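You operate a simulated robot arm through the tools that you are given. There is no shell and no other tool.

You run a simulated robot arm. Do the job below in one go: nothing can be reset, and whatever is moved stays where it is left.

Task
Put things in order on the folding table. At the end: the white flush bottle (marked "HEAD FLUSH") stands where the green gauge (marked "GO") stood; the purple filter is in the blue tote; the green gauge stands where the purple filter stood; the gold tall silencer stands where the mixed lids stood; the mixed lids from the folding table stands where the white flush bottle stood; whatever was shut is shut again. Leave all else as you found it, and nothing knocked over.

Only the result counts: the job must be done as asked and must still hold three seconds after the hand-in. Knocking over, shifting, dropping, spilling or breaking anything else fails it. A push-on lid holds only when it is set on centred and level and pressed home; a screw cap is set on level and turned clockwise until tight.

Robot
A 7-joint arm with a two-finger parallel gripper, fixed in place. Base frame: the origin is at the foot of the arm, x ahead of it, y to its left, z up; the work surface is at about z = 0. Readings come in mm, rad, newtons and seconds.
With the tool pointing down near the work surface it reaches from about 240 to 620 mm from the base axis. Its first joint turns from -1.152 to 1.152 rad. Payload 2.6 kg.
The tool frame sits at the grasp point between the pads (the TCP): z along the fingers, y along the line on which they close. The tips reach 30 mm beyond it. Largest opening 94 mm; finger width 28, thickness 10; the body of the gripper, 50 by 96 mm, starts 55 mm behind the TCP.
Orientation is told as [roll, pitch, yaw] about the base's x, y, z axes, in that order, counted from this pose: with the fingers straight down and closing along the base's y, the tool's x points along the base's -x, its y along +y and its z along -z.

Tools
- The arm moves only by the tool play_rows. Its argument "motion" is a list that holds one entry, the list of rows, each a list of 7 numbers: the shift along the tool's x, y, z in units of 20 mm (1.0 is 20 mm), then the turn, a rotation vector about the tool's x, y, z in units of 8 degrees (1.0 is 8 degrees), then the closure in counts, from 0 (fully open) to 255 (shut). In form: [[[dx, dy, dz, rx, ry, rz, gripper], ...]]. A call has 1 to 20 rows; each row shifts and turns the commanded pose from where the row before left it, along the tool's axes as they then stand. A call with a number of a shift or a turn outside -1 to 1 is refused whole. A row lasts 0.2 s, in which the tool goes at most 50 mm and 0.15 rad; a call with a longer step from one row to the next is refused whole, and so is a gripper value outside its range. A pose out of reach is approached as far as the arm can. The call stops where the force on the tool passes 40 N (or 10 N more than at its start, if that is more) or the arm is blocked; 0.2 s more then pass. Each finger travels about 72 mm/s and halts on what it meets, pressing with about 32 N; the grip force reading is that of the motor and also rises with nothing between the fingers. The clock runs only during rows and for 0.2 s after the last one: add rows that do not move to give the fingers time. It gives the time, the measured TCP pose, the force on the tool (base axes), the opening and the grip force at its end, in the units of the frame above (readings bear some noise), with the torque about the TCP (base axes, N m) and any sound that the robot's microphone picked up, and new pictures: "show" is both (left out), scene, wrist or none.
- Cameras (640 x 400 px; columns grow to the right, rows downward): "scene" is fixed at [15.3, 425.4, 559.3]; the picture's right is [-0.90, -0.43, 0.00], its down [-0.27, 0.57, -0.78] and it looks along [0.34, -0.70, -0.63] (base axes); focal length 259 px, centre (320, 200). "wrist" rides on the gripper at [76, 14, -102] in the tool frame; the picture's right is [-0.18, 0.98, 0.00], its down [-0.75, -0.14, -0.64] and it looks along [-0.63, -0.12, 0.77] (tool axes); focal length 243 px, centre (320, 200). There is no depth. A picture from a camera that has moved, and an enlarged one, comes with that camera's place and axes in the base frame and with its lens.
- zoom(camera, box): a new picture of the part [left, top, right, bottom] of that camera's present view, enlarged. The clock stands still meanwhile.
- hand_in(): hands the job in; it is judged then, once.

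Places have to be worked out from the pictures, the camera data and where the tool is seen. Open the gripper and draw the arm clear of the work before you hand the job in, unless the task says otherwise.

The tools are called after "Emit:" as a command line: name --argument value ..., lists and objects as JSON in quotes. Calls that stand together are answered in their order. play_rows: Moves the arm, as the interface text tells. Its arguments: {"type":"object","properties":{"motion":{"type":"array"},"show":{"type":"string","enum":["both","scene","wrist","none"]}},"required":["motion"]} The other tools are called the same way: zoom (camera, box) takes an enlarged picture of a part of a camera's view; hand_in () hands the job in.

At the start:

```text
t: 0.0
tcp_pos: [271.2, -235.1, 360.1]
tcp_rot: [-0.001, 0.0, 0.001]
ft_force: [0.6, -0.1, -0.5]
wrist_torque: [-0.01, -0.03, -0.01]
grip_width: 93.8
grip_force: 0.0
```

scene: 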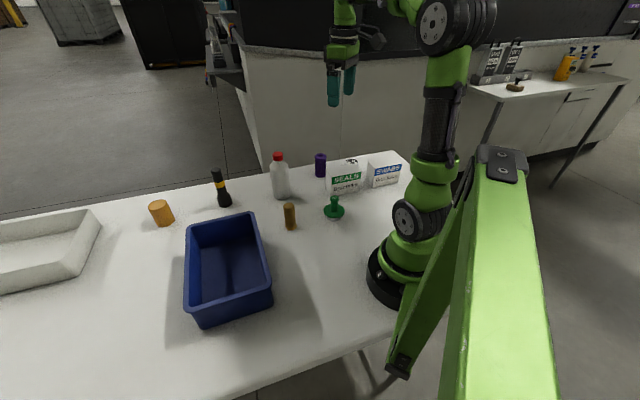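
wrist: 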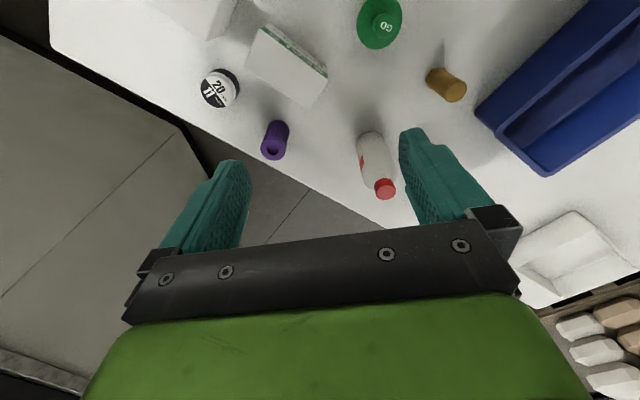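

I start by enlarging both views to identify the objects before moving anything.

Emit:
zoom --camera "scene" --box '[240, 130, 420, 242]'

Emit:
zoom --camera "scene" --box '[80, 140, 300, 340]'

Emit:
zoom --camera "wrist" --box '[160, 0, 500, 212]'

Emit:
zoom --camera "wrist" --box '[440, 180, 640, 400]'

```text
3.56 times, centred on (330, 186) of scene
camera zoom: at [15.3, 425.4, 559.3], right [-0.9, -0.43, 0.0], down [-0.27, 0.57, -0.78], along [0.34, -0.7, -0.63], focal length 921 px, centre (284, 250)
```

zoom: 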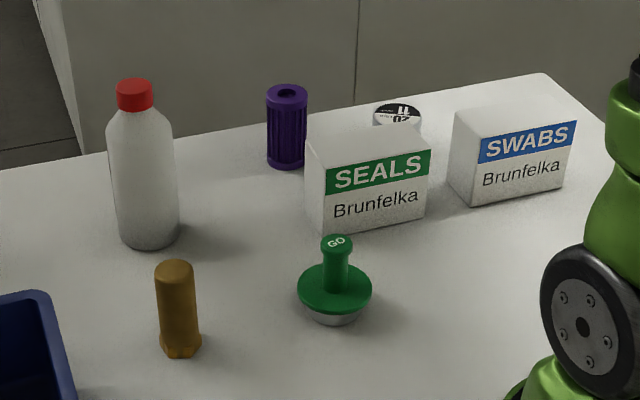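

```text
2.00 times, centred on (190, 240) of scene
camera zoom: at [15.3, 425.4, 559.3], right [-0.9, -0.43, 0.0], down [-0.27, 0.57, -0.78], along [0.34, -0.7, -0.63], focal length 518 px, centre (580, 120)
```

zoom: 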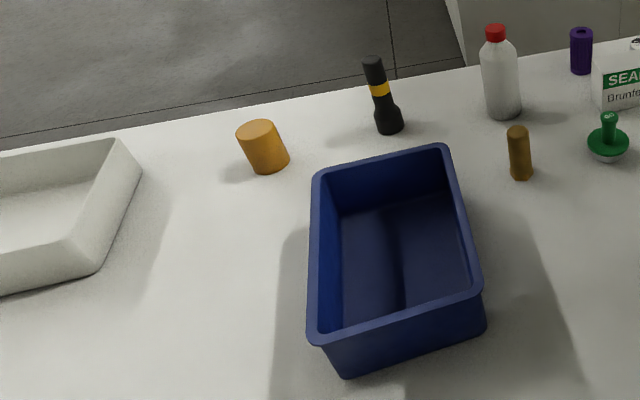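

```text
1.88 times, centred on (330, 106) of wrist
camera zoom: at [195.7, -220.3, 463.7], right [0.18, 0.98, 0.0], down [0.75, -0.14, 0.64], along [0.63, -0.12, -0.77], focal length 457 px, centre (301, 377)
```

zoom: 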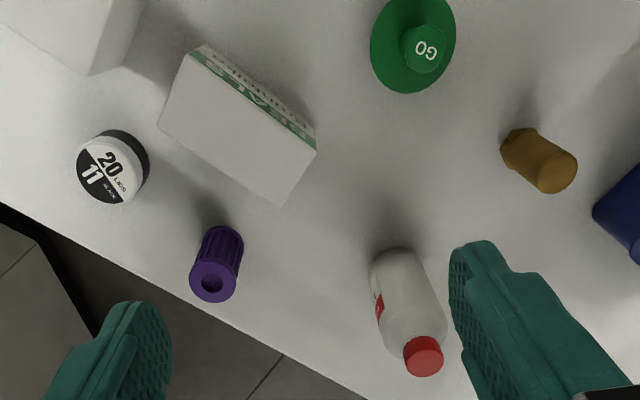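

```text
1.82 times, centred on (540, 290) of wrist
camera zoom: at [195.7, -220.3, 463.7], right [0.18, 0.98, 0.0], down [0.75, -0.14, 0.64], along [0.63, -0.12, -0.77], focal length 441 px, centre (-80, 36)
```

zoom: 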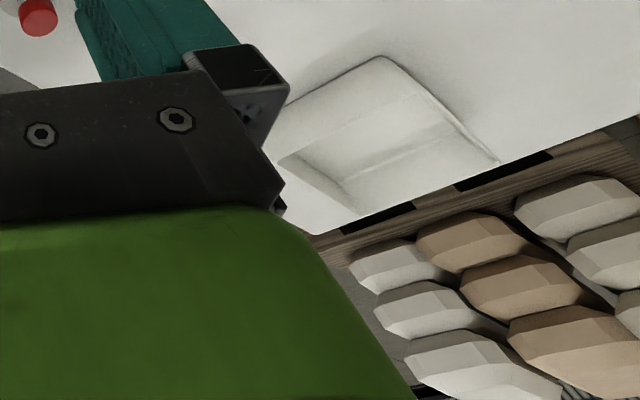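

I enlarge the small round tin, the gold pieces and the bottle to read their labels.

Emit:
zoom --camera "wrist" --box '[190, 55, 250, 115]'

Emit:
zoom --camera "scene" --box '[130, 150, 310, 262]'

Emit:
zoom --camera "scene" --box '[330, 145, 380, 195]'

Emit:
zoom --camera "scene" --box '[440, 20, 640, 145]'

Emit:
zoom --camera "wrist" --box '[330, 110, 430, 210]'

```text
6.67 times, centred on (220, 85) of wrist
camera zoom: at [195.7, -220.3, 463.7], right [0.18, 0.98, 0.0], down [0.75, -0.14, 0.64], along [0.63, -0.12, -0.77], focal length 1618 px, centre (987, 967)
```

zoom: 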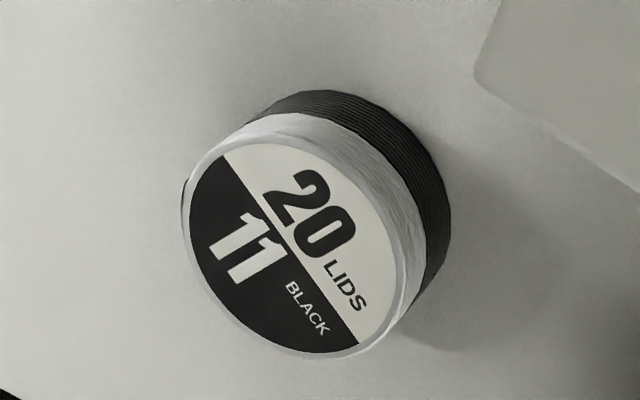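

```text
3.56 times, centred on (220, 206) of scene
camera zoom: at [15.3, 425.4, 559.3], right [-0.9, -0.43, 0.0], down [-0.27, 0.57, -0.78], along [0.34, -0.7, -0.63], focal length 921 px, centre (676, 179)
```

zoom: 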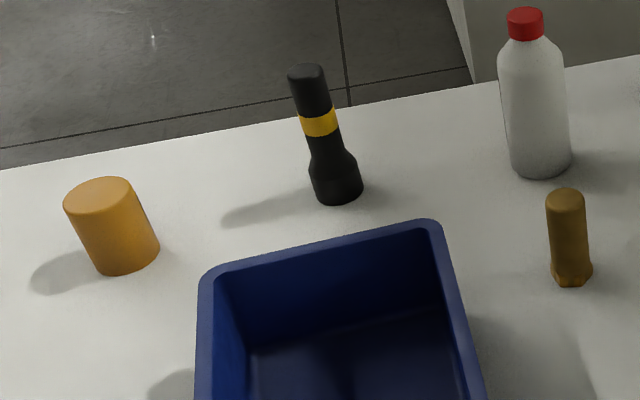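

```text
8.00 times, centred on (355, 170) of scene
camera zoom: at [15.3, 425.4, 559.3], right [-0.9, -0.43, 0.0], down [-0.27, 0.57, -0.78], along [0.34, -0.7, -0.63], focal length 2072 px, centre (40, 440)
```

zoom: 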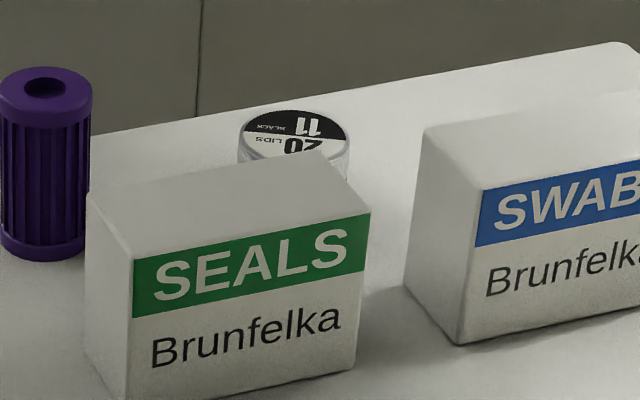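

```text
3.20 times, centred on (540, 82) of scene
camera zoom: at [15.3, 425.4, 559.3], right [-0.9, -0.43, 0.0], down [-0.27, 0.57, -0.78], along [0.34, -0.7, -0.63], focal length 829 px, centre (-384, 576)
```

zoom: 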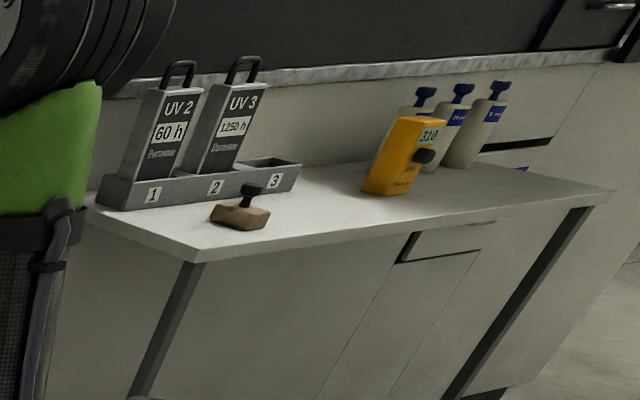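

```text
4.00 times, centred on (380, 160) of wrist
camera zoom: at [195.7, -220.3, 463.7], right [0.18, 0.98, 0.0], down [0.75, -0.14, 0.64], along [0.63, -0.12, -0.77], focal length 970 px, centre (80, 360)
```

zoom: 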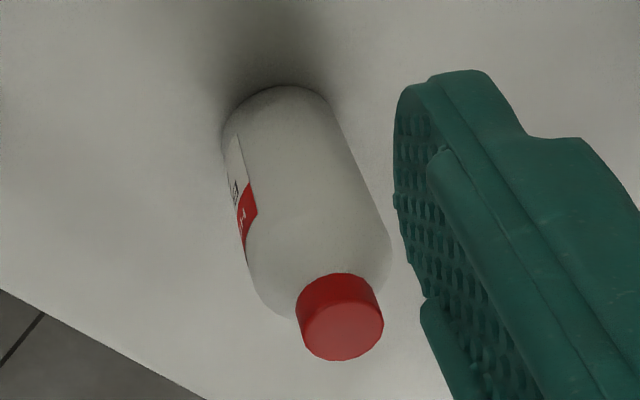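

The tin marked "20 LIDS / 11 BLACK" must be the mixed lids, the hex-footed gold piece at about (338, -39) is the tall silencer, and the filter is at about (376, -337). I move the camera over the filter, lids and boxes to refine these places.

Emit:
play_rows --motion '[[[-0.29, -0.95, 0.3, 0, 0, 0, 0], [-0.29, -0.95, 0.3, 0, 0, 0, 0], [-0.29, -0.95, 0.3, 0, 0, 0, 0], [-0.29, -0.95, 0.3, 0, 0, 0, 0], [-0.29, -0.95, 0.3, 0, 0, 0, 0], [0, 0, 0, 0, 0, 0, 0]]]' --show "both"

```text
t: 1.4
tcp_pos: [300.1, -329.6, 328.2]
tcp_rot: [0.0, -0.001, -0.001]
ft_force: [-0.1, 0.7, -1.7]
wrist_torque: [0.04, -0.03, -0.03]
grip_width: 94.2
grip_force: 0.0
camera wrist: at [223.4, -315.2, 433.3], right [0.18, 0.98, 0.0], down [0.75, -0.14, 0.64], along [0.63, -0.12, -0.77], focal length 243 px, centre (320, 200)
```

scene: 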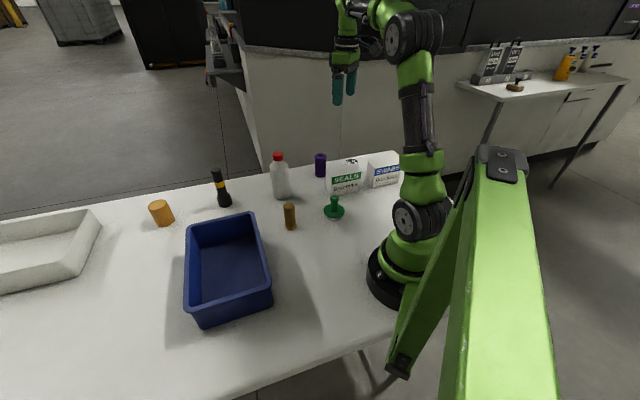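
wrist: 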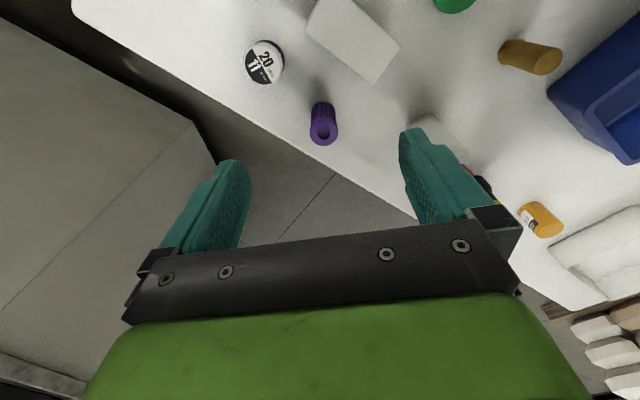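

The boxes, filter and lids are now in view; I enlarge them, and the orange cylinder that shows a label.

Emit:
zoom --camera "wrist" --box '[230, 0, 422, 160]'

Emit:
zoom --camera "wrist" --box '[400, 100, 592, 260]'

```text
2.50 times, centred on (326, 80) of wrist
camera zoom: at [223.4, -315.2, 433.3], right [0.18, 0.98, 0.0], down [0.75, -0.14, 0.64], along [0.63, -0.12, -0.77], focal length 606 px, centre (305, 500)
```

zoom: 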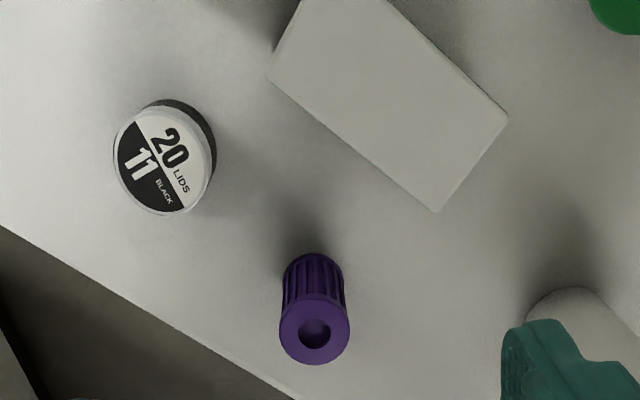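

```text
2.50 times, centred on (496, 180) of wrist
camera zoom: at [223.4, -315.2, 433.3], right [0.18, 0.98, 0.0], down [0.75, -0.14, 0.64], along [0.63, -0.12, -0.77], focal length 606 px, centre (-120, 250)
```

zoom: 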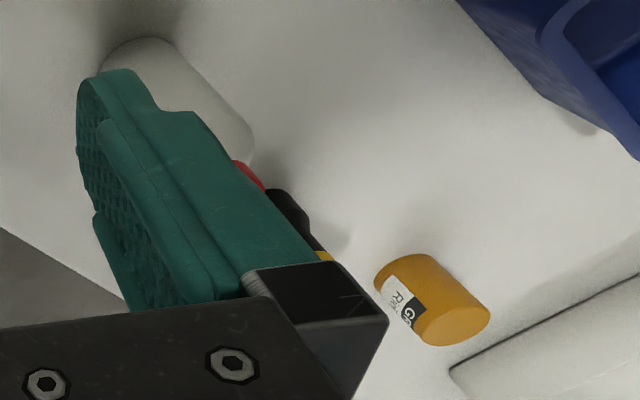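

Filter computed at about (379, -337), about 83 mm tall and 43 mm wide; its neighbours leave room for closing along y. I move above it to z≈170 to check the alignment.

Emit:
play_rows --motion '[[[-0.494, -0.046, 1, 0, 0, 0, 0], [-0.494, -0.046, 1, 0, 0, 0, 0], [-0.494, -0.046, 1, 0, 0, 0, 0], [-0.494, -0.046, 1, 0, 0, 0, 0], [-0.494, -0.046, 1, 0, 0, 0, 0], [-0.494, -0.046, 1, 0, 0, 0, 0], [-0.494, -0.046, 1, 0, 0, 0, 0], [-0.494, -0.046, 1, 0, 0, 0, 0], [0, 0, 0, 0, 0, 0, 0]]]' --show "wrist"

```text
t: 3.4
tcp_pos: [380.6, -334.6, 168.0]
tcp_rot: [-0.001, 0.001, 0.0]
ft_force: [-1.0, 0.7, 0.2]
wrist_torque: [0.01, -0.01, 0.0]
grip_width: 94.0
grip_force: 0.1
camera wrist: at [303.1, -320.8, 273.1], right [0.18, 0.98, 0.0], down [0.75, -0.14, 0.64], along [0.63, -0.12, -0.77], focal length 243 px, centre (320, 200)
```

wrist: 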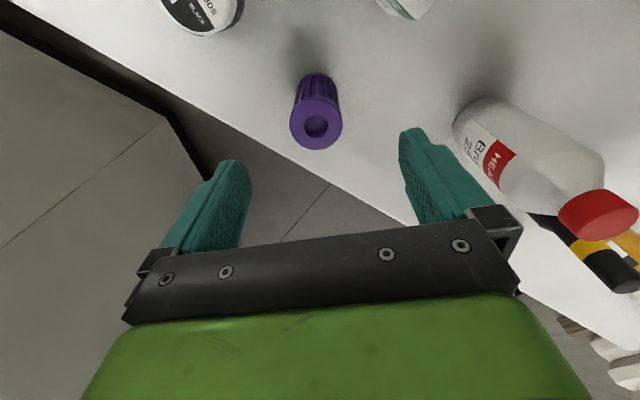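

The filter lies nearly on the approach axis (top at pixel (316,126), about 3 mm ahead of and 3 mm right of the TCP). I enlarge it to measure this offset better.

Emit:
zoom --camera "wrist" --box '[256, 50, 384, 170]'

```text
3.33 times, centred on (320, 110) of wrist
camera zoom: at [303.1, -320.8, 273.1], right [0.18, 0.98, 0.0], down [0.75, -0.14, 0.64], along [0.63, -0.12, -0.77], focal length 809 px, centre (320, 500)
```

zoom: 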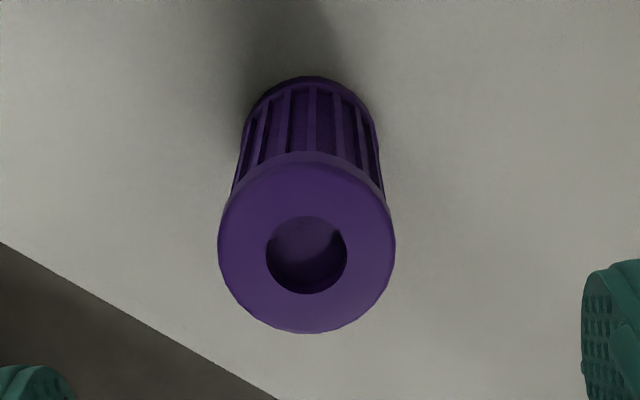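

The filter's axis is at about (380, -338.5), height about 86 mm. I descend to z≈60 with the fingers open.

Emit:
play_rows --motion '[[[-0.006, -0.019, 0.917, 0, 0, 0, 0], [-0.006, -0.019, 0.917, 0, 0, 0, 0], [-0.006, -0.019, 0.917, 0, 0, 0, 0], [-0.006, -0.019, 0.917, 0, 0, 0, 0], [-0.006, -0.019, 0.917, 0, 0, 0, 0], [-0.006, -0.019, 0.917, 0, 0, 0, 0], [0, 0, 0, 0, 0, 0, 0]]]' --show "both"

```text
t: 5.0
tcp_pos: [380.5, -339.9, 57.9]
tcp_rot: [0.0, 0.0, 0.001]
ft_force: [-0.4, 0.2, 0.1]
wrist_torque: [0.0, 0.0, 0.02]
grip_width: 93.7
grip_force: 0.0
camera wrist: at [304.2, -325.4, 163.8], right [0.18, 0.98, 0.0], down [0.75, -0.14, 0.64], along [0.63, -0.12, -0.77], focal length 243 px, centre (320, 200)
```

scene: 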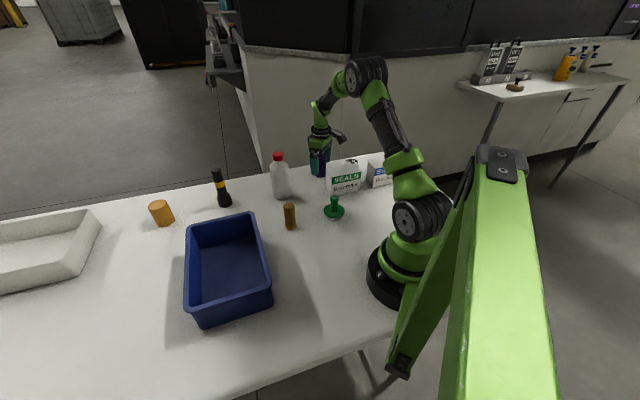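
wrist: 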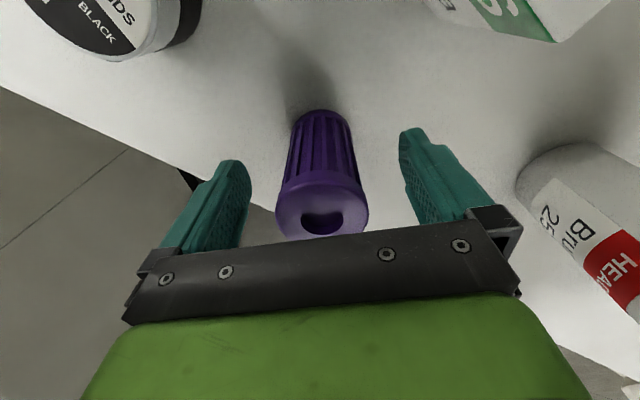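

The filter stands centred between the fingers, so I close on it.

Emit:
play_rows --motion '[[[0, 0, 0, 0, 0, 0, 255], [0, 0, 0, 0, 0, 0, 255], [0, 0, 0, 0, 0, 0, 255], [0, 0, 0, 0, 0, 0, 255], [0, 0, 0, 0, 0, 0, 255]]]' --show "wrist"

```text
t: 6.2
tcp_pos: [380.3, -339.4, 59.6]
tcp_rot: [-0.002, -0.001, 0.0]
ft_force: [-0.3, 0.3, -0.6]
wrist_torque: [0.03, -0.01, 0.0]
grip_width: 42.7
grip_force: 32.0
camera wrist: at [304.2, -325.3, 164.0], right [0.18, 0.98, 0.0], down [0.75, -0.14, 0.64], along [0.63, -0.12, -0.77], focal length 243 px, centre (320, 200)
```

wrist: 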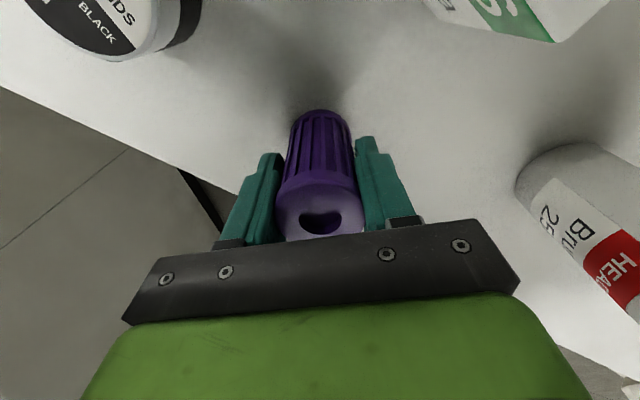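

The filter is held (42.7 mm wide) at about (380, -339), the place the gauge goes to later. I lift it 200 mm straight up and start travelling toward the tote.

Emit:
play_rows --motion '[[[0, 0, -0.5, 0, 0, 0, 255], [0, 0, -0.9, 0, 0, 0, 255], [0, 0, -1, 0, 0, 0, 255], [0, 0, -1, 0, 0, 0, 255], [0, 0, -1, 0, 0, 0, 255], [0, 0, -1, 0, 0, 0, 255], [0, 0, -1, 0, 0, 0, 255], [0, 0, -1, 0, 0, 0, 255], [0, 0, -1, 0, 0, 0, 255], [0, 0, -1, 0, 0, 0, 255], [0, 0, -0.6, 0, 0, 0, 255], [0, 1, 0, 0, 0, 0, 255], [0, 1, 0, 0, 0, 0, 255], [0, 1, 0, 0, 0, 0, 255], [0, 1, 0, 0, 0, 0, 255], [0, 1, 0, 0, 0, 0, 255], [0, 1, 0, 0, 0, 0, 255], [0, 1, 0, 0, 0, 0, 255], [0, 1, 0, 0, 0, 0, 255], [0, 1, 0, 0, 0, 0, 255]]]' --show "both"

```text
t: 10.4
tcp_pos: [381.1, -159.4, 259.0]
tcp_rot: [-0.002, 0.0, 0.001]
ft_force: [1.1, -1.3, -1.3]
wrist_torque: [0.01, 0.0, -0.02]
grip_width: 42.8
grip_force: 32.3
camera wrist: at [304.9, -144.6, 364.1], right [0.18, 0.98, 0.0], down [0.75, -0.14, 0.64], along [0.63, -0.12, -0.77], focal length 243 px, centre (320, 200)
```

scene: 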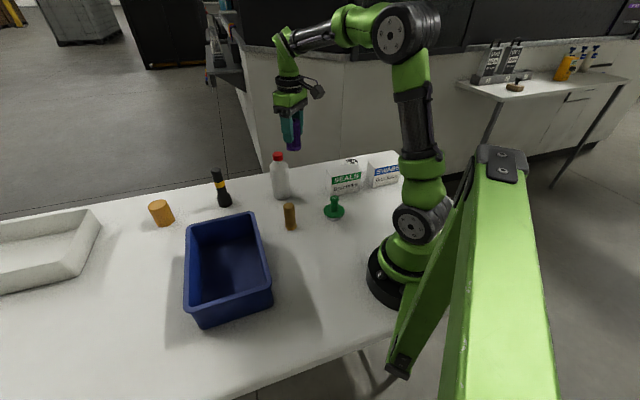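
wrist: 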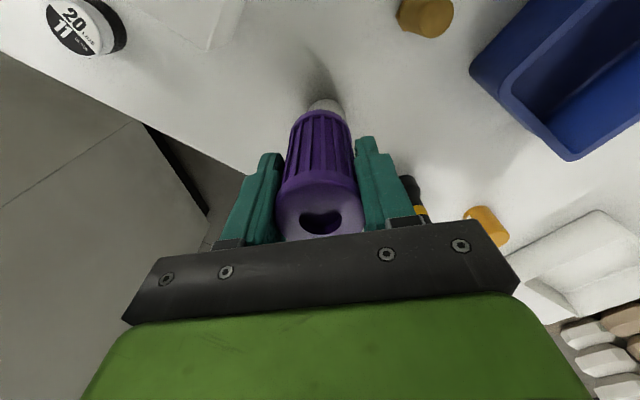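

The filter is held steadily and clears the bottle. I carry on sideways to above the tote centre at about (377, 172).

Emit:
play_rows --motion '[[[0, 0.974, 0, 0, 0, 0, 255], [0, 0.974, 0, 0, 0, 0, 255], [0, 0.974, 0, 0, 0, 0, 255], [0, 0.974, 0, 0, 0, 0, 255], [0, 0.974, 0, 0, 0, 0, 255], [0, 0.974, 0, 0, 0, 0, 255], [0, 0.974, 0, 0, 0, 0, 255], [0, 0.974, 0, 0, 0, 0, 255], [0, 0.974, 0, 0, 0, 0, 255], [0, 0.974, 0, 0, 0, 0, 255], [0, 0.974, 0, 0, 0, 0, 255], [0, 0.974, 0, 0, 0, 0, 255], [0, 0.974, 0, 0, 0, 0, 255], [0, 0.974, 0, 0, 0, 0, 255], [0, 0.974, 0, 0, 0, 0, 255], [0, 0.974, 0, 0, 0, 0, 255], [0, 0.974, 0, 0, 0, 0, 255], [0, 0, 0, 0, 0, 0, 255]]]' --show "both"

```text
t: 14.2
tcp_pos: [380.5, 171.4, 259.4]
tcp_rot: [0.0, -0.001, 0.0]
ft_force: [1.2, -0.7, -1.2]
wrist_torque: [0.03, 0.01, 0.0]
grip_width: 43.0
grip_force: 32.2
camera wrist: at [304.9, 186.6, 364.7], right [0.18, 0.98, 0.0], down [0.75, -0.14, 0.64], along [0.63, -0.12, -0.77], focal length 243 px, centre (320, 200)
```

scene: 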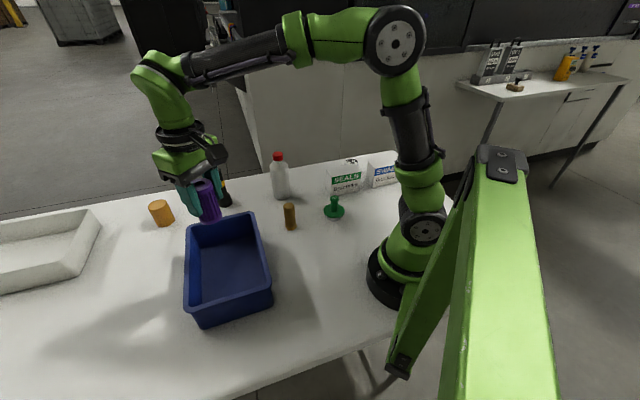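
wrist: 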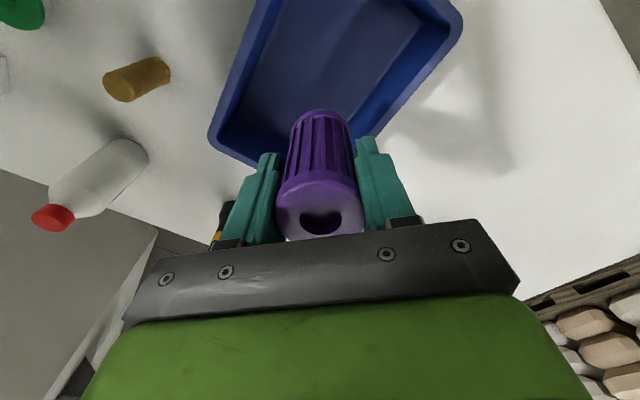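

The tote's inside is in view; the landing point on its floor under the TCP projects at about pixel (320, 73). I enlarge to check the clearance to its walls.

Emit:
zoom --camera "wrist" --box '[192, 0, 480, 180]'

Emit:
zoom --camera "scene" --box '[130, 140, 322, 330]'

```text
2.22 times, centred on (336, 90) of wrist
camera zoom: at [304.9, 186.6, 364.7], right [0.18, 0.98, 0.0], down [0.75, -0.14, 0.64], along [0.63, -0.12, -0.77], focal length 539 px, centre (284, 444)
```

zoom: 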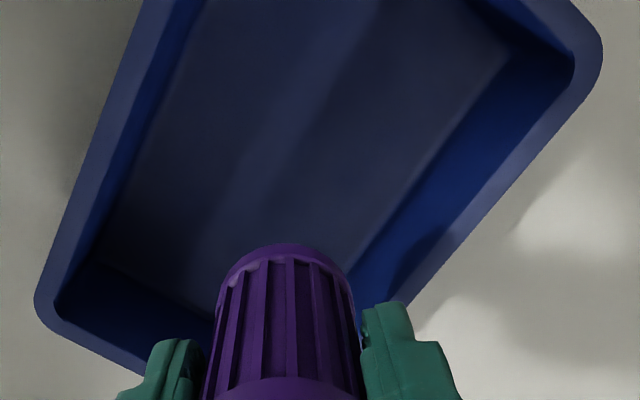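

```text
2.11 times, centred on (226, 235) of scene
camera zoom: at [15.3, 425.5, 559.3], right [-0.9, -0.43, 0.0], down [-0.27, 0.57, -0.78], along [0.34, -0.7, -0.63], focal length 545 px, centre (518, 126)
```

zoom: 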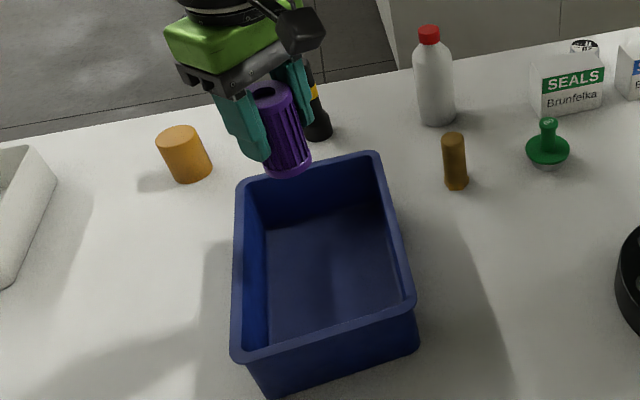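

The landing spot is centred on the tote floor with about 100 mm to the far wall. I lower the filter by 190 mm, to just above the floor.

Emit:
play_rows --motion '[[[0, 0, 0.95, 0, 0, 0, 255], [0, 0, 0.95, 0, 0, 0, 255], [0, 0, 0.95, 0, 0, 0, 255], [0, 0, 0.95, 0, 0, 0, 255], [0, 0, 0.95, 0, 0, 0, 255], [0, 0, 0.95, 0, 0, 0, 255], [0, 0, 0.95, 0, 0, 0, 255], [0, 0, 0.95, 0, 0, 0, 255], [0, 0, 0.95, 0, 0, 0, 255], [0, 0, 0.95, 0, 0, 0, 255], [0, 0, 0, 0, 0, 0, 255]]]' --show "both"

```text
t: 16.6
tcp_pos: [380.6, 171.7, 69.3]
tcp_rot: [0.0, 0.003, 0.001]
ft_force: [-0.9, 0.7, -0.4]
wrist_torque: [-0.01, -0.01, -0.02]
grip_width: 42.8
grip_force: 31.6
camera wrist: at [305.0, 187.2, 174.9], right [0.18, 0.98, 0.0], down [0.75, -0.14, 0.64], along [0.63, -0.12, -0.77], focal length 243 px, centre (320, 200)
```

scene: 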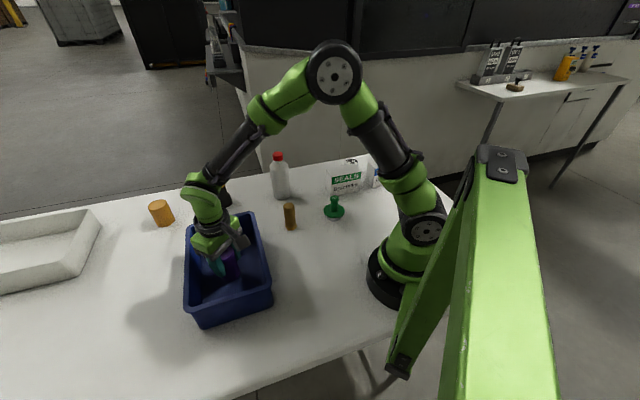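
wrist: 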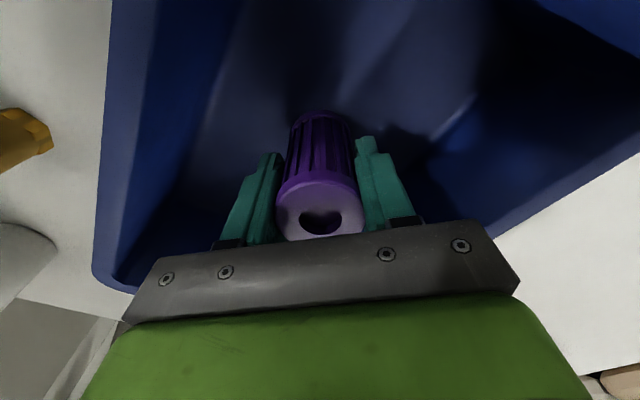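

No contact yet (force about 0). I step down a few millimetres, watching the vertical force.

Emit:
play_rows --motion '[[[0, 0, 0.05, 0, 0, 0, 255], [0, 0, 0.05, 0, 0, 0, 255], [0, 0, 0.05, 0, 0, 0, 255], [0, 0, 0.05, 0, 0, 0, 255], [0, 0, 0, 0, 0, 0, 255]]]' --show "none"

Emit:
play_rows --motion '[[[0, 0, 0.05, 0, 0, 0, 255], [0, 0, 0.05, 0, 0, 0, 255], [0, 0, 0, 0, 0, 0, 255]]]' --show "none"

```text
t: 17.8
tcp_pos: [380.1, 172.5, 65.1]
tcp_rot: [0.001, -0.001, 0.001]
ft_force: [-0.1, -0.2, -0.3]
wrist_torque: [0.01, -0.01, 0.03]
grip_width: 42.8
grip_force: 31.8
```

```text
t: 18.6
tcp_pos: [380.4, 171.4, 63.4]
tcp_rot: [0.0, 0.0, 0.001]
ft_force: [-2.8, -1.1, 5.9]
wrist_torque: [-0.04, 0.2, 0.02]
grip_width: 43.0
grip_force: 31.9
```

Contact with the tote floor (5.9 N upward). I open the fingers and rise straight up.

Emit:
play_rows --motion '[[[0, 0, 0, 0, 0, 0, 60], [0, 0, 0, 0, 0, 0, 60], [0, 0, 0, 0, 0, 0, 60], [0, 0, -0.3, 0, 0, 0, 60], [0, 0, -0.6, 0, 0, 0, 60], [0, 0, -1, 0, 0, 0, 60], [0, 0, -1, 0, 0, 0, 60], [0, 0, -1, 0, 0, 0, 60], [0, 0, -1, 0, 0, 0, 60], [0, 0, -1, 0, 0, 0, 60], [0, 0, -1, 0, 0, 0, 60], [0, 0, -1, 0, 0, 0, 60], [0, 0, -1, 0, 0, 0, 60], [0, 0, -1, 0, 0, 0, 60]]]' --show "both"

```text
t: 21.6
tcp_pos: [379.4, 172.6, 262.3]
tcp_rot: [0.0, 0.002, 0.002]
ft_force: [-0.6, -0.1, 0.4]
wrist_torque: [0.01, 0.01, -0.03]
grip_width: 72.1
grip_force: 0.0
camera wrist: at [303.6, 187.7, 367.0], right [0.18, 0.98, 0.0], down [0.75, -0.14, 0.64], along [0.63, -0.12, -0.77], focal length 243 px, centre (320, 200)
```

scene: 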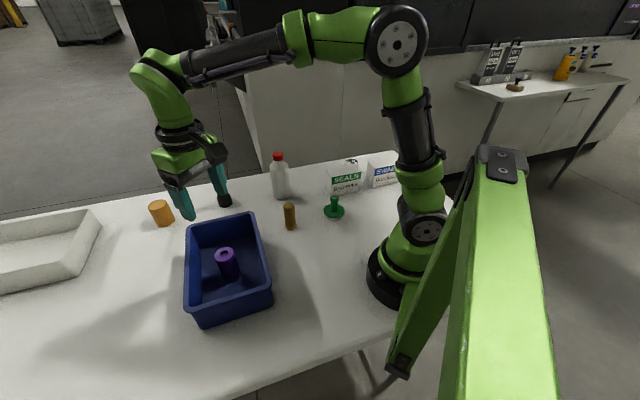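
wrist: 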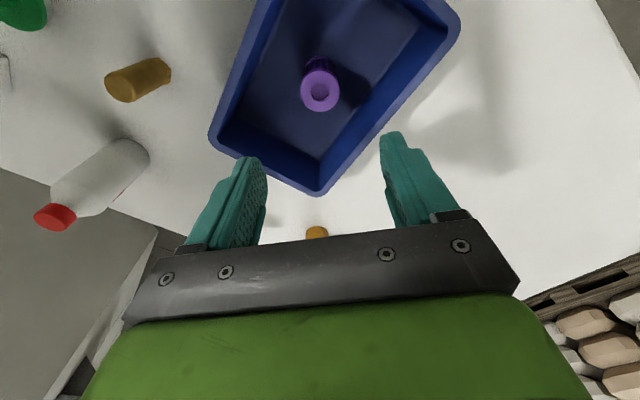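

The filter stands upright in the tote. Now I travel above the green gauge at about (237, -137).

Emit:
play_rows --motion '[[[0.447, -0.966, 0, 0, 0, 0, 60], [0.447, -0.966, 0, 0, 0, 0, 60], [0.447, -0.966, 0, 0, 0, 0, 60], [0.447, -0.966, 0, 0, 0, 0, 60], [0.447, -0.966, 0, 0, 0, 0, 60], [0.447, -0.966, 0, 0, 0, 0, 60], [0.447, -0.966, 0, 0, 0, 0, 60], [0.447, -0.966, 0, 0, 0, 0, 60], [0.447, -0.966, 0, 0, 0, 0, 60], [0.447, -0.966, 0, 0, 0, 0, 60], [0.447, -0.966, 0, 0, 0, 0, 60], [0.447, -0.966, 0, 0, 0, 0, 60], [0.447, -0.966, 0, 0, 0, 0, 60], [0.447, -0.966, 0, 0, 0, 0, 60], [0.447, -0.966, 0, 0, 0, 0, 60], [0.447, -0.966, 0, 0, 0, 0, 60], [0, 0, 0, 0, 0, 0, 60]]]' --show "both"

```text
t: 25.2
tcp_pos: [237.3, -137.6, 261.0]
tcp_rot: [0.001, 0.0, 0.002]
ft_force: [-1.0, -1.5, 0.0]
wrist_torque: [-0.02, -0.01, 0.02]
grip_width: 71.9
grip_force: 0.1
camera wrist: at [161.7, -122.4, 366.2], right [0.18, 0.98, 0.0], down [0.75, -0.14, 0.64], along [0.63, -0.12, -0.77], focal length 243 px, centre (320, 200)
```

scene: 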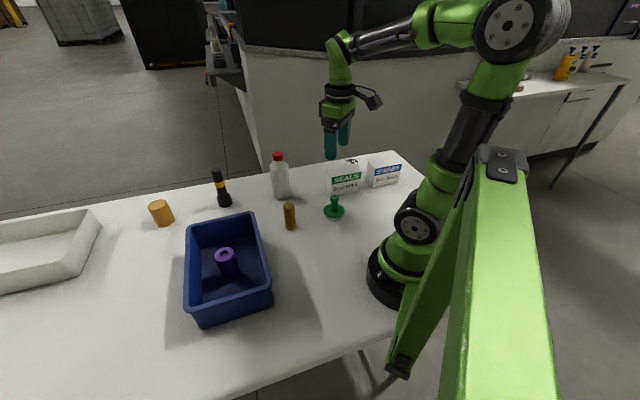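
wrist: 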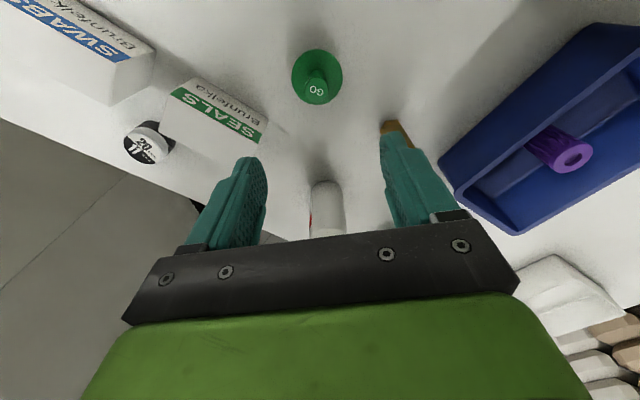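

Emit:
zoom --camera "wrist" --box '[256, 30, 384, 110]'

Emit:
zoom --camera "scene" --box '[304, 180, 368, 220]'

```text
5.00 times, centred on (320, 70) of wrist
camera zoom: at [161.7, -122.4, 366.2], right [0.18, 0.98, 0.0], down [0.75, -0.14, 0.64], along [0.63, -0.12, -0.77], focal length 1213 px, centre (320, 850)
```

zoom: 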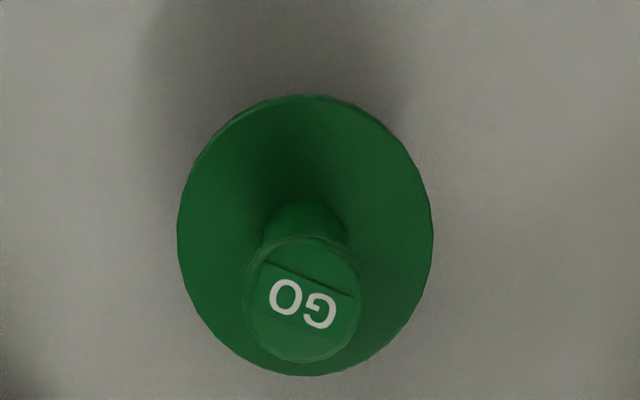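

```text
10.00 times, centred on (336, 200) of scene
camera zoom: at [15.3, 425.4, 559.3], right [-0.9, -0.43, 0.0], down [-0.27, 0.57, -0.78], along [0.34, -0.7, -0.63], focal length 2590 px, centre (160, 200)
```

zoom: 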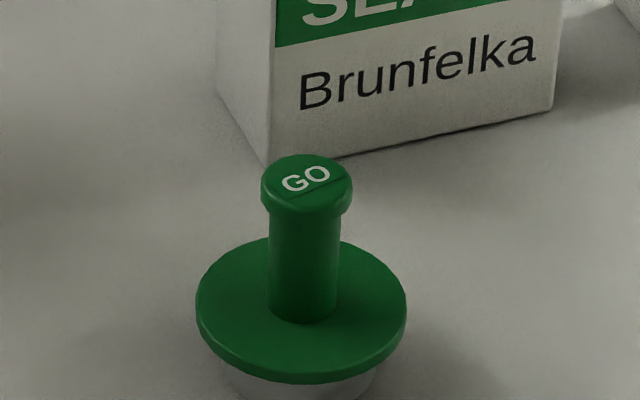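

Gauge computed at about (238, -140): flange top z≈25, knob cap top z≈77 and about 26 mm wide. I descend to z≈63 around the knob.

Emit:
play_rows --motion '[[[-0.005, -0.015, 0.995, 0, 0, 0, 60], [-0.005, -0.015, 0.995, 0, 0, 0, 60], [-0.005, -0.015, 0.995, 0, 0, 0, 60], [-0.005, -0.015, 0.995, 0, 0, 0, 60], [-0.005, -0.015, 0.995, 0, 0, 0, 60], [-0.005, -0.015, 0.995, 0, 0, 0, 60], [-0.005, -0.015, 0.995, 0, 0, 0, 60], [-0.005, -0.015, 0.995, 0, 0, 0, 60], [-0.005, -0.015, 0.995, 0, 0, 0, 60], [-0.005, -0.015, 0.995, 0, 0, 0, 60], [0, 0, 0, 0, 0, 0, 60]]]' --show "both"

```text
t: 27.6
tcp_pos: [238.5, -139.3, 65.1]
tcp_rot: [0.0, -0.002, -0.002]
ft_force: [0.6, -0.7, 0.0]
wrist_torque: [-0.03, 0.02, 0.04]
grip_width: 71.8
grip_force: 0.0
camera wrist: at [163.0, -124.5, 168.7], right [0.18, 0.98, 0.0], down [0.75, -0.14, 0.64], along [0.63, -0.12, -0.77], focal length 243 px, centre (320, 200)
```

scene: 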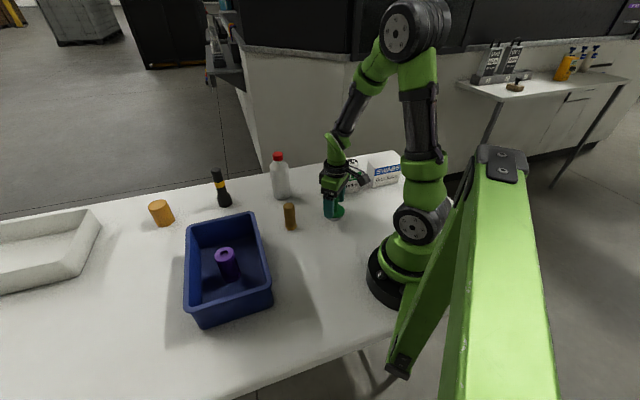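
wrist: 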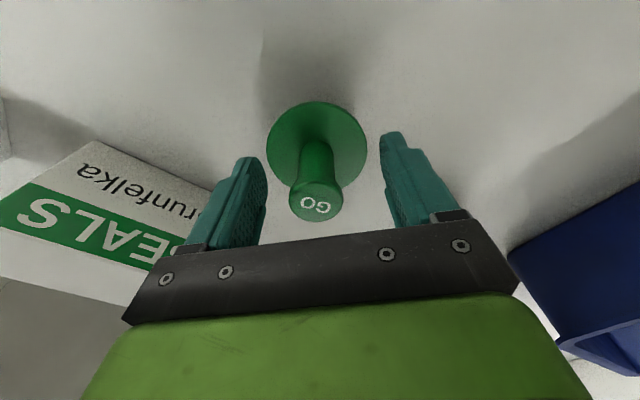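

The knob lies about 2 mm to the right of the pad centre (pixel u≈316), so I shift y by -2 mm and close.

Emit:
play_rows --motion '[[[0, -0.1, 0, 0, 0, 0, 60], [0, 0, 0, 0, 0, 0, 120], [0, 0, 0, 0, 0, 0, 255], [0, 0, 0, 0, 0, 0, 255], [0, 0, 0, 0, 0, 0, 255], [0, 0, 0, 0, 0, 0, 255], [0, 0, 0, 0, 0, 0, 255]]]' --show "wrist"

```text
t: 29.2
tcp_pos: [239.8, -141.2, 64.0]
tcp_rot: [0.0, 0.0, 0.001]
ft_force: [-1.2, 0.9, -0.7]
wrist_torque: [0.02, 0.0, 0.01]
grip_width: 27.4
grip_force: 31.5
camera wrist: at [163.1, -126.9, 168.6], right [0.18, 0.98, 0.0], down [0.75, -0.14, 0.64], along [0.63, -0.12, -0.77], focal length 243 px, centre (320, 200)
```

wrist: 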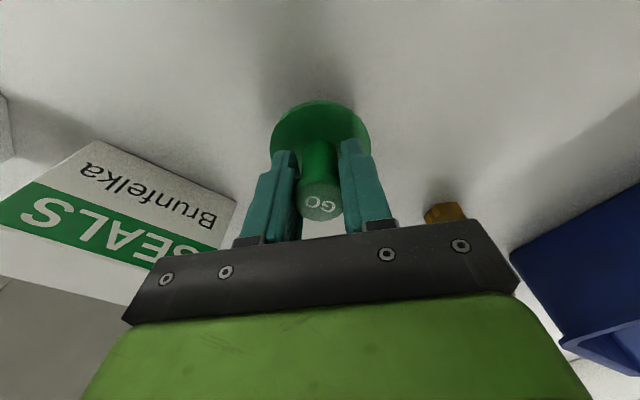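

The gauge is gripped by its knob (27.4 mm) at about (239, -141). I lift it 140 mm and carry it over to the filter's old place (380, -339).

Emit:
play_rows --motion '[[[0, 0, -0.4, 0, 0, 0, 255], [0, 0, -0.6, 0, 0, 0, 255], [0, 0, -1, 0, 0, 0, 255], [0, 0, -1, 0, 0, 0, 255], [0, 0, -1, 0, 0, 0, 255], [0, 0, -1, 0, 0, 0, 255], [0, 0, -1, 0, 0, 0, 255], [0, 0, -1, 0, 0, 0, 255], [-0.706, -0.991, 0, 0, 0, 0, 255], [-0.706, -0.991, 0, 0, 0, 0, 255], [-0.706, -0.991, 0, 0, 0, 0, 255], [-0.706, -0.991, 0, 0, 0, 0, 255], [-0.706, -0.991, 0, 0, 0, 0, 255], [-0.706, -0.991, 0, 0, 0, 0, 255], [-0.706, -0.991, 0, 0, 0, 0, 255], [-0.706, -0.991, 0, 0, 0, 0, 255], [-0.706, -0.991, 0, 0, 0, 0, 255], [-0.706, -0.991, 0, 0, 0, 0, 255], [0, 0, 0, 0, 0, 0, 255]]]' --show "both"

```text
t: 33.2
tcp_pos: [381.0, -338.7, 201.2]
tcp_rot: [-0.002, 0.001, 0.001]
ft_force: [0.5, -0.5, -0.6]
wrist_torque: [-0.03, 0.0, -0.02]
grip_width: 27.3
grip_force: 31.7
camera wrist: at [304.5, -324.4, 306.5], right [0.18, 0.98, 0.0], down [0.75, -0.14, 0.64], along [0.63, -0.12, -0.77], focal length 243 px, centre (320, 200)
```

scene: 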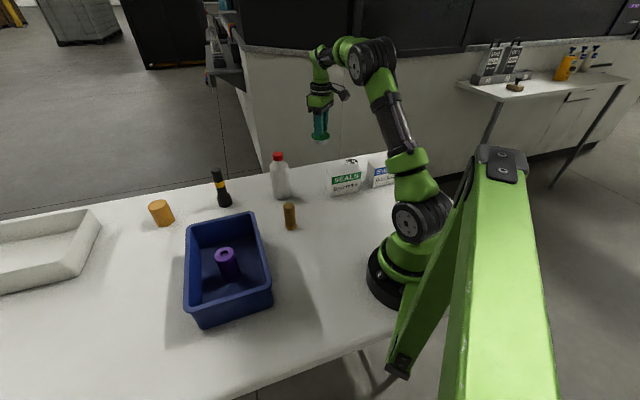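
wrist: 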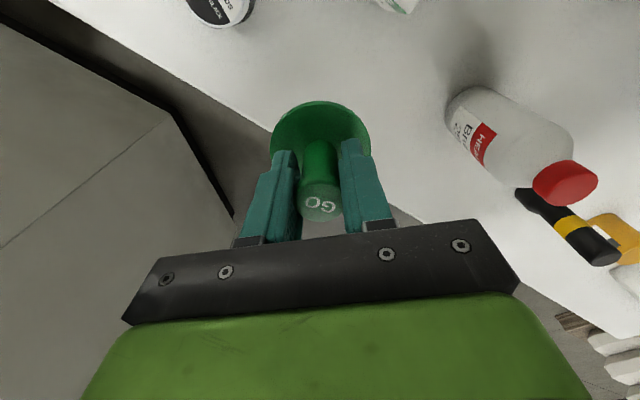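

Held steady above the target at (380.5, -338.6). I lower it 136 mm, to just above the table.

Emit:
play_rows --motion '[[[0.003, -0.006, 0.971, 0, 0, 0, 255], [0.003, -0.006, 0.971, 0, 0, 0, 255], [0.003, -0.006, 0.971, 0, 0, 0, 255], [0.003, -0.006, 0.971, 0, 0, 0, 255], [0.003, -0.006, 0.971, 0, 0, 0, 255], [0.003, -0.006, 0.971, 0, 0, 0, 255], [0.003, -0.006, 0.971, 0, 0, 0, 255], [0, 0, 0, 0, 0, 0, 255]]]' --show "wrist"

Emit:
play_rows --motion '[[[0, 0, 0.05, 0, 0, 0, 255], [0, 0, 0.05, 0, 0, 0, 255], [0, 0, 0.05, 0, 0, 0, 255], [0, 0, 0, 0, 0, 0, 255]]]' --show "none"

```text
t: 35.0
tcp_pos: [380.8, -339.3, 67.1]
tcp_rot: [0.001, 0.0, -0.001]
ft_force: [-0.1, 0.2, -2.0]
wrist_torque: [0.02, 0.0, 0.03]
grip_width: 27.1
grip_force: 31.6
camera wrist: at [305.3, -324.9, 171.9], right [0.18, 0.98, 0.0], down [0.75, -0.14, 0.64], along [0.63, -0.12, -0.77], focal length 243 px, centre (320, 200)
```

wrist: 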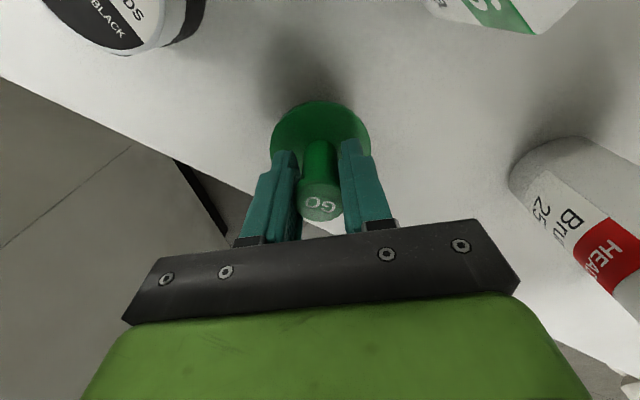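

```text
t: 36.0
tcp_pos: [379.9, -340.7, 64.8]
tcp_rot: [0.0, 0.0, 0.0]
ft_force: [-0.3, 0.9, 2.4]
wrist_torque: [0.02, 0.06, -0.02]
grip_width: 27.0
grip_force: 32.2
```

Slight upward force (2.4 N); I step one more millimetre to be sure that it rests on the table.

Emit:
play_rows --motion '[[[0, 0, 0.04, 0, 0, 0, 255], [0, 0, 0, 0, 0, 0, 255]]]' --show "none"

```text
t: 36.6
tcp_pos: [380.5, -339.5, 63.6]
tcp_rot: [-0.002, -0.002, 0.001]
ft_force: [-3.6, 4.0, 14.7]
wrist_torque: [0.1, 0.31, -0.04]
grip_width: 26.9
grip_force: 32.3
```

Now firm contact (14.7 N). I ease up half a millimetre, open the fingers and rise.

Emit:
play_rows --motion '[[[0, 0, -0.03, 0, 0, 0, 255], [0, 0, 0, 0, 0, 0, 130], [0, 0, 0, 0, 0, 0, 80], [0, 0, 0, 0, 0, 0, 80], [0, 0, -0.3, 0, 0, 0, 80], [0, 0, -0.6, 0, 0, 0, 80], [0, 0, -1, 0, 0, 0, 80], [0, 0, -1, 0, 0, 0, 80], [0, 0, -1, 0, 0, 0, 80], [0, 0, -1, 0, 0, 0, 80], [0, 0, -1, 0, 0, 0, 80], [0, 0, -1, 0, 0, 0, 80], [0, 0, -1, 0, 0, 0, 80], [0, 0, -1, 0, 0, 0, 80], [0, 0, 0, 0, 0, 0, 0]]]' --show "both"

```text
t: 39.8
tcp_pos: [380.0, -340.2, 241.4]
tcp_rot: [0.0, -0.001, 0.001]
ft_force: [0.1, 0.1, -0.7]
wrist_torque: [0.0, -0.02, 0.02]
grip_width: 94.2
grip_force: 0.1
camera wrist: at [303.9, -326.2, 346.4], right [0.18, 0.98, 0.0], down [0.75, -0.14, 0.64], along [0.63, -0.12, -0.77], focal length 243 px, centre (320, 200)
```

scene: 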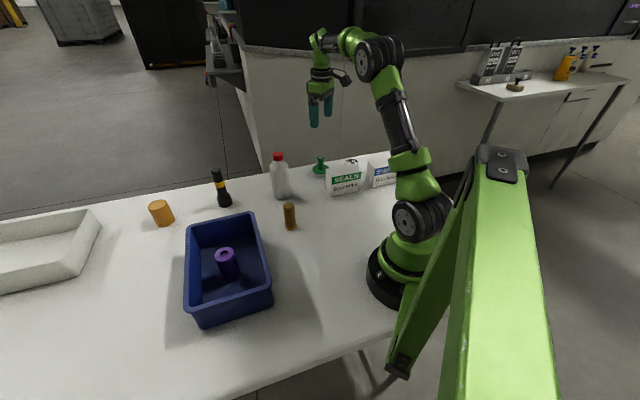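
wrist: 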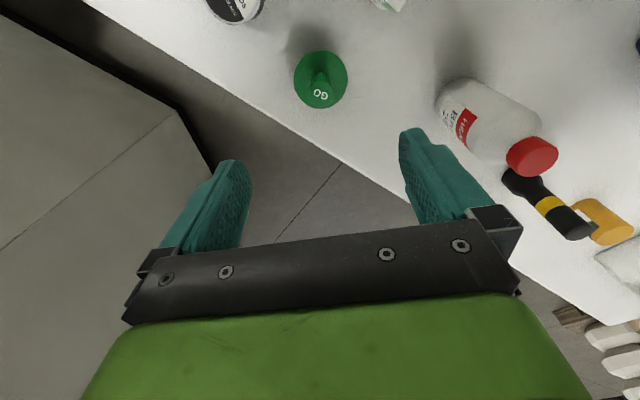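

The gauge stands where the filter was. Next I move above the white bottle at about (443, -158), keeping the tips above its 160 mm top.

Emit:
play_rows --motion '[[[-0.315, 0.909, 0, 0, 0, 0, 0], [-0.315, 0.909, 0, 0, 0, 0, 0], [-0.315, 0.909, 0, 0, 0, 0, 0], [-0.315, 0.909, 0, 0, 0, 0, 0], [-0.315, 0.909, 0, 0, 0, 0, 0], [-0.315, 0.909, 0, 0, 0, 0, 0], [-0.315, 0.909, 0, 0, 0, 0, 0], [-0.315, 0.909, 0, 0, 0, 0, 0], [-0.315, 0.909, 0, 0, 0, 0, 0], [-0.315, 0.909, 0, 0, 0, 0, 0], [0, 0, 0, 0, 0, 0, 0]]]' --show "both"

Emit:
zoom --camera "wrist" --box '[256, 40, 384, 160]'

Emit:
zoom --camera "scene" --box '[248, 140, 344, 205]'

```text
t: 42.2
tcp_pos: [443.4, -158.0, 241.8]
tcp_rot: [0.0, 0.003, 0.0]
ft_force: [0.4, 0.0, 0.4]
wrist_torque: [0.03, 0.0, 0.0]
grip_width: 93.7
grip_force: 0.2
camera wrist: at [367.5, -142.9, 347.0], right [0.18, 0.98, 0.0], down [0.75, -0.14, 0.64], along [0.63, -0.12, -0.77], focal length 243 px, centre (320, 200)
```

scene: 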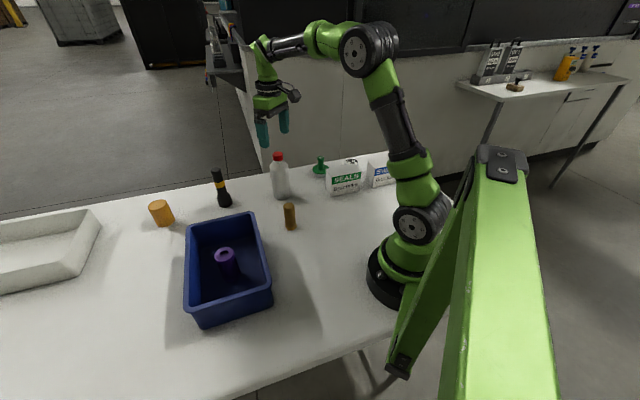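
wrist: 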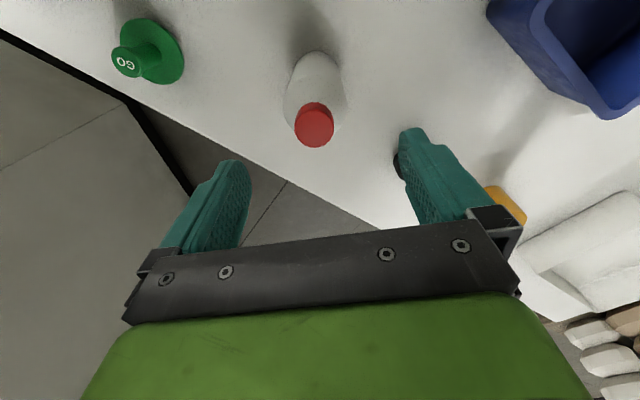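

```text
3.33 times, centred on (320, 100) of wrist
camera zoom: at [367.5, -142.9, 347.0], right [0.18, 0.98, 0.0], down [0.75, -0.14, 0.64], along [0.63, -0.12, -0.77], focal length 809 px, centre (320, 533)
```

zoom: 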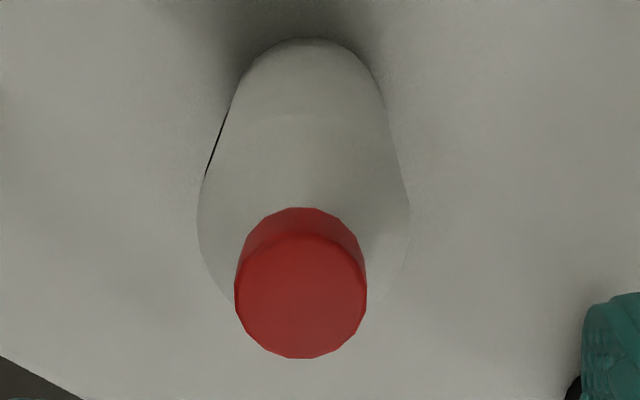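

```text
6.15 times, centred on (296, 172) of scene
camera zoom: at [15.3, 425.4, 559.3], right [-0.9, -0.43, 0.0], down [-0.27, 0.57, -0.78], along [0.34, -0.7, -0.63], focal length 1594 px, centre (468, 369)
```

zoom: 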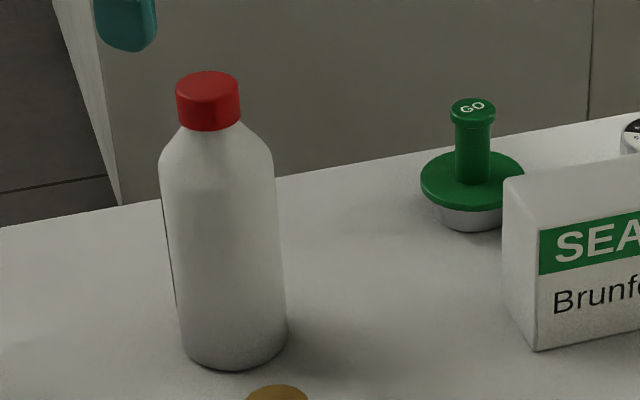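

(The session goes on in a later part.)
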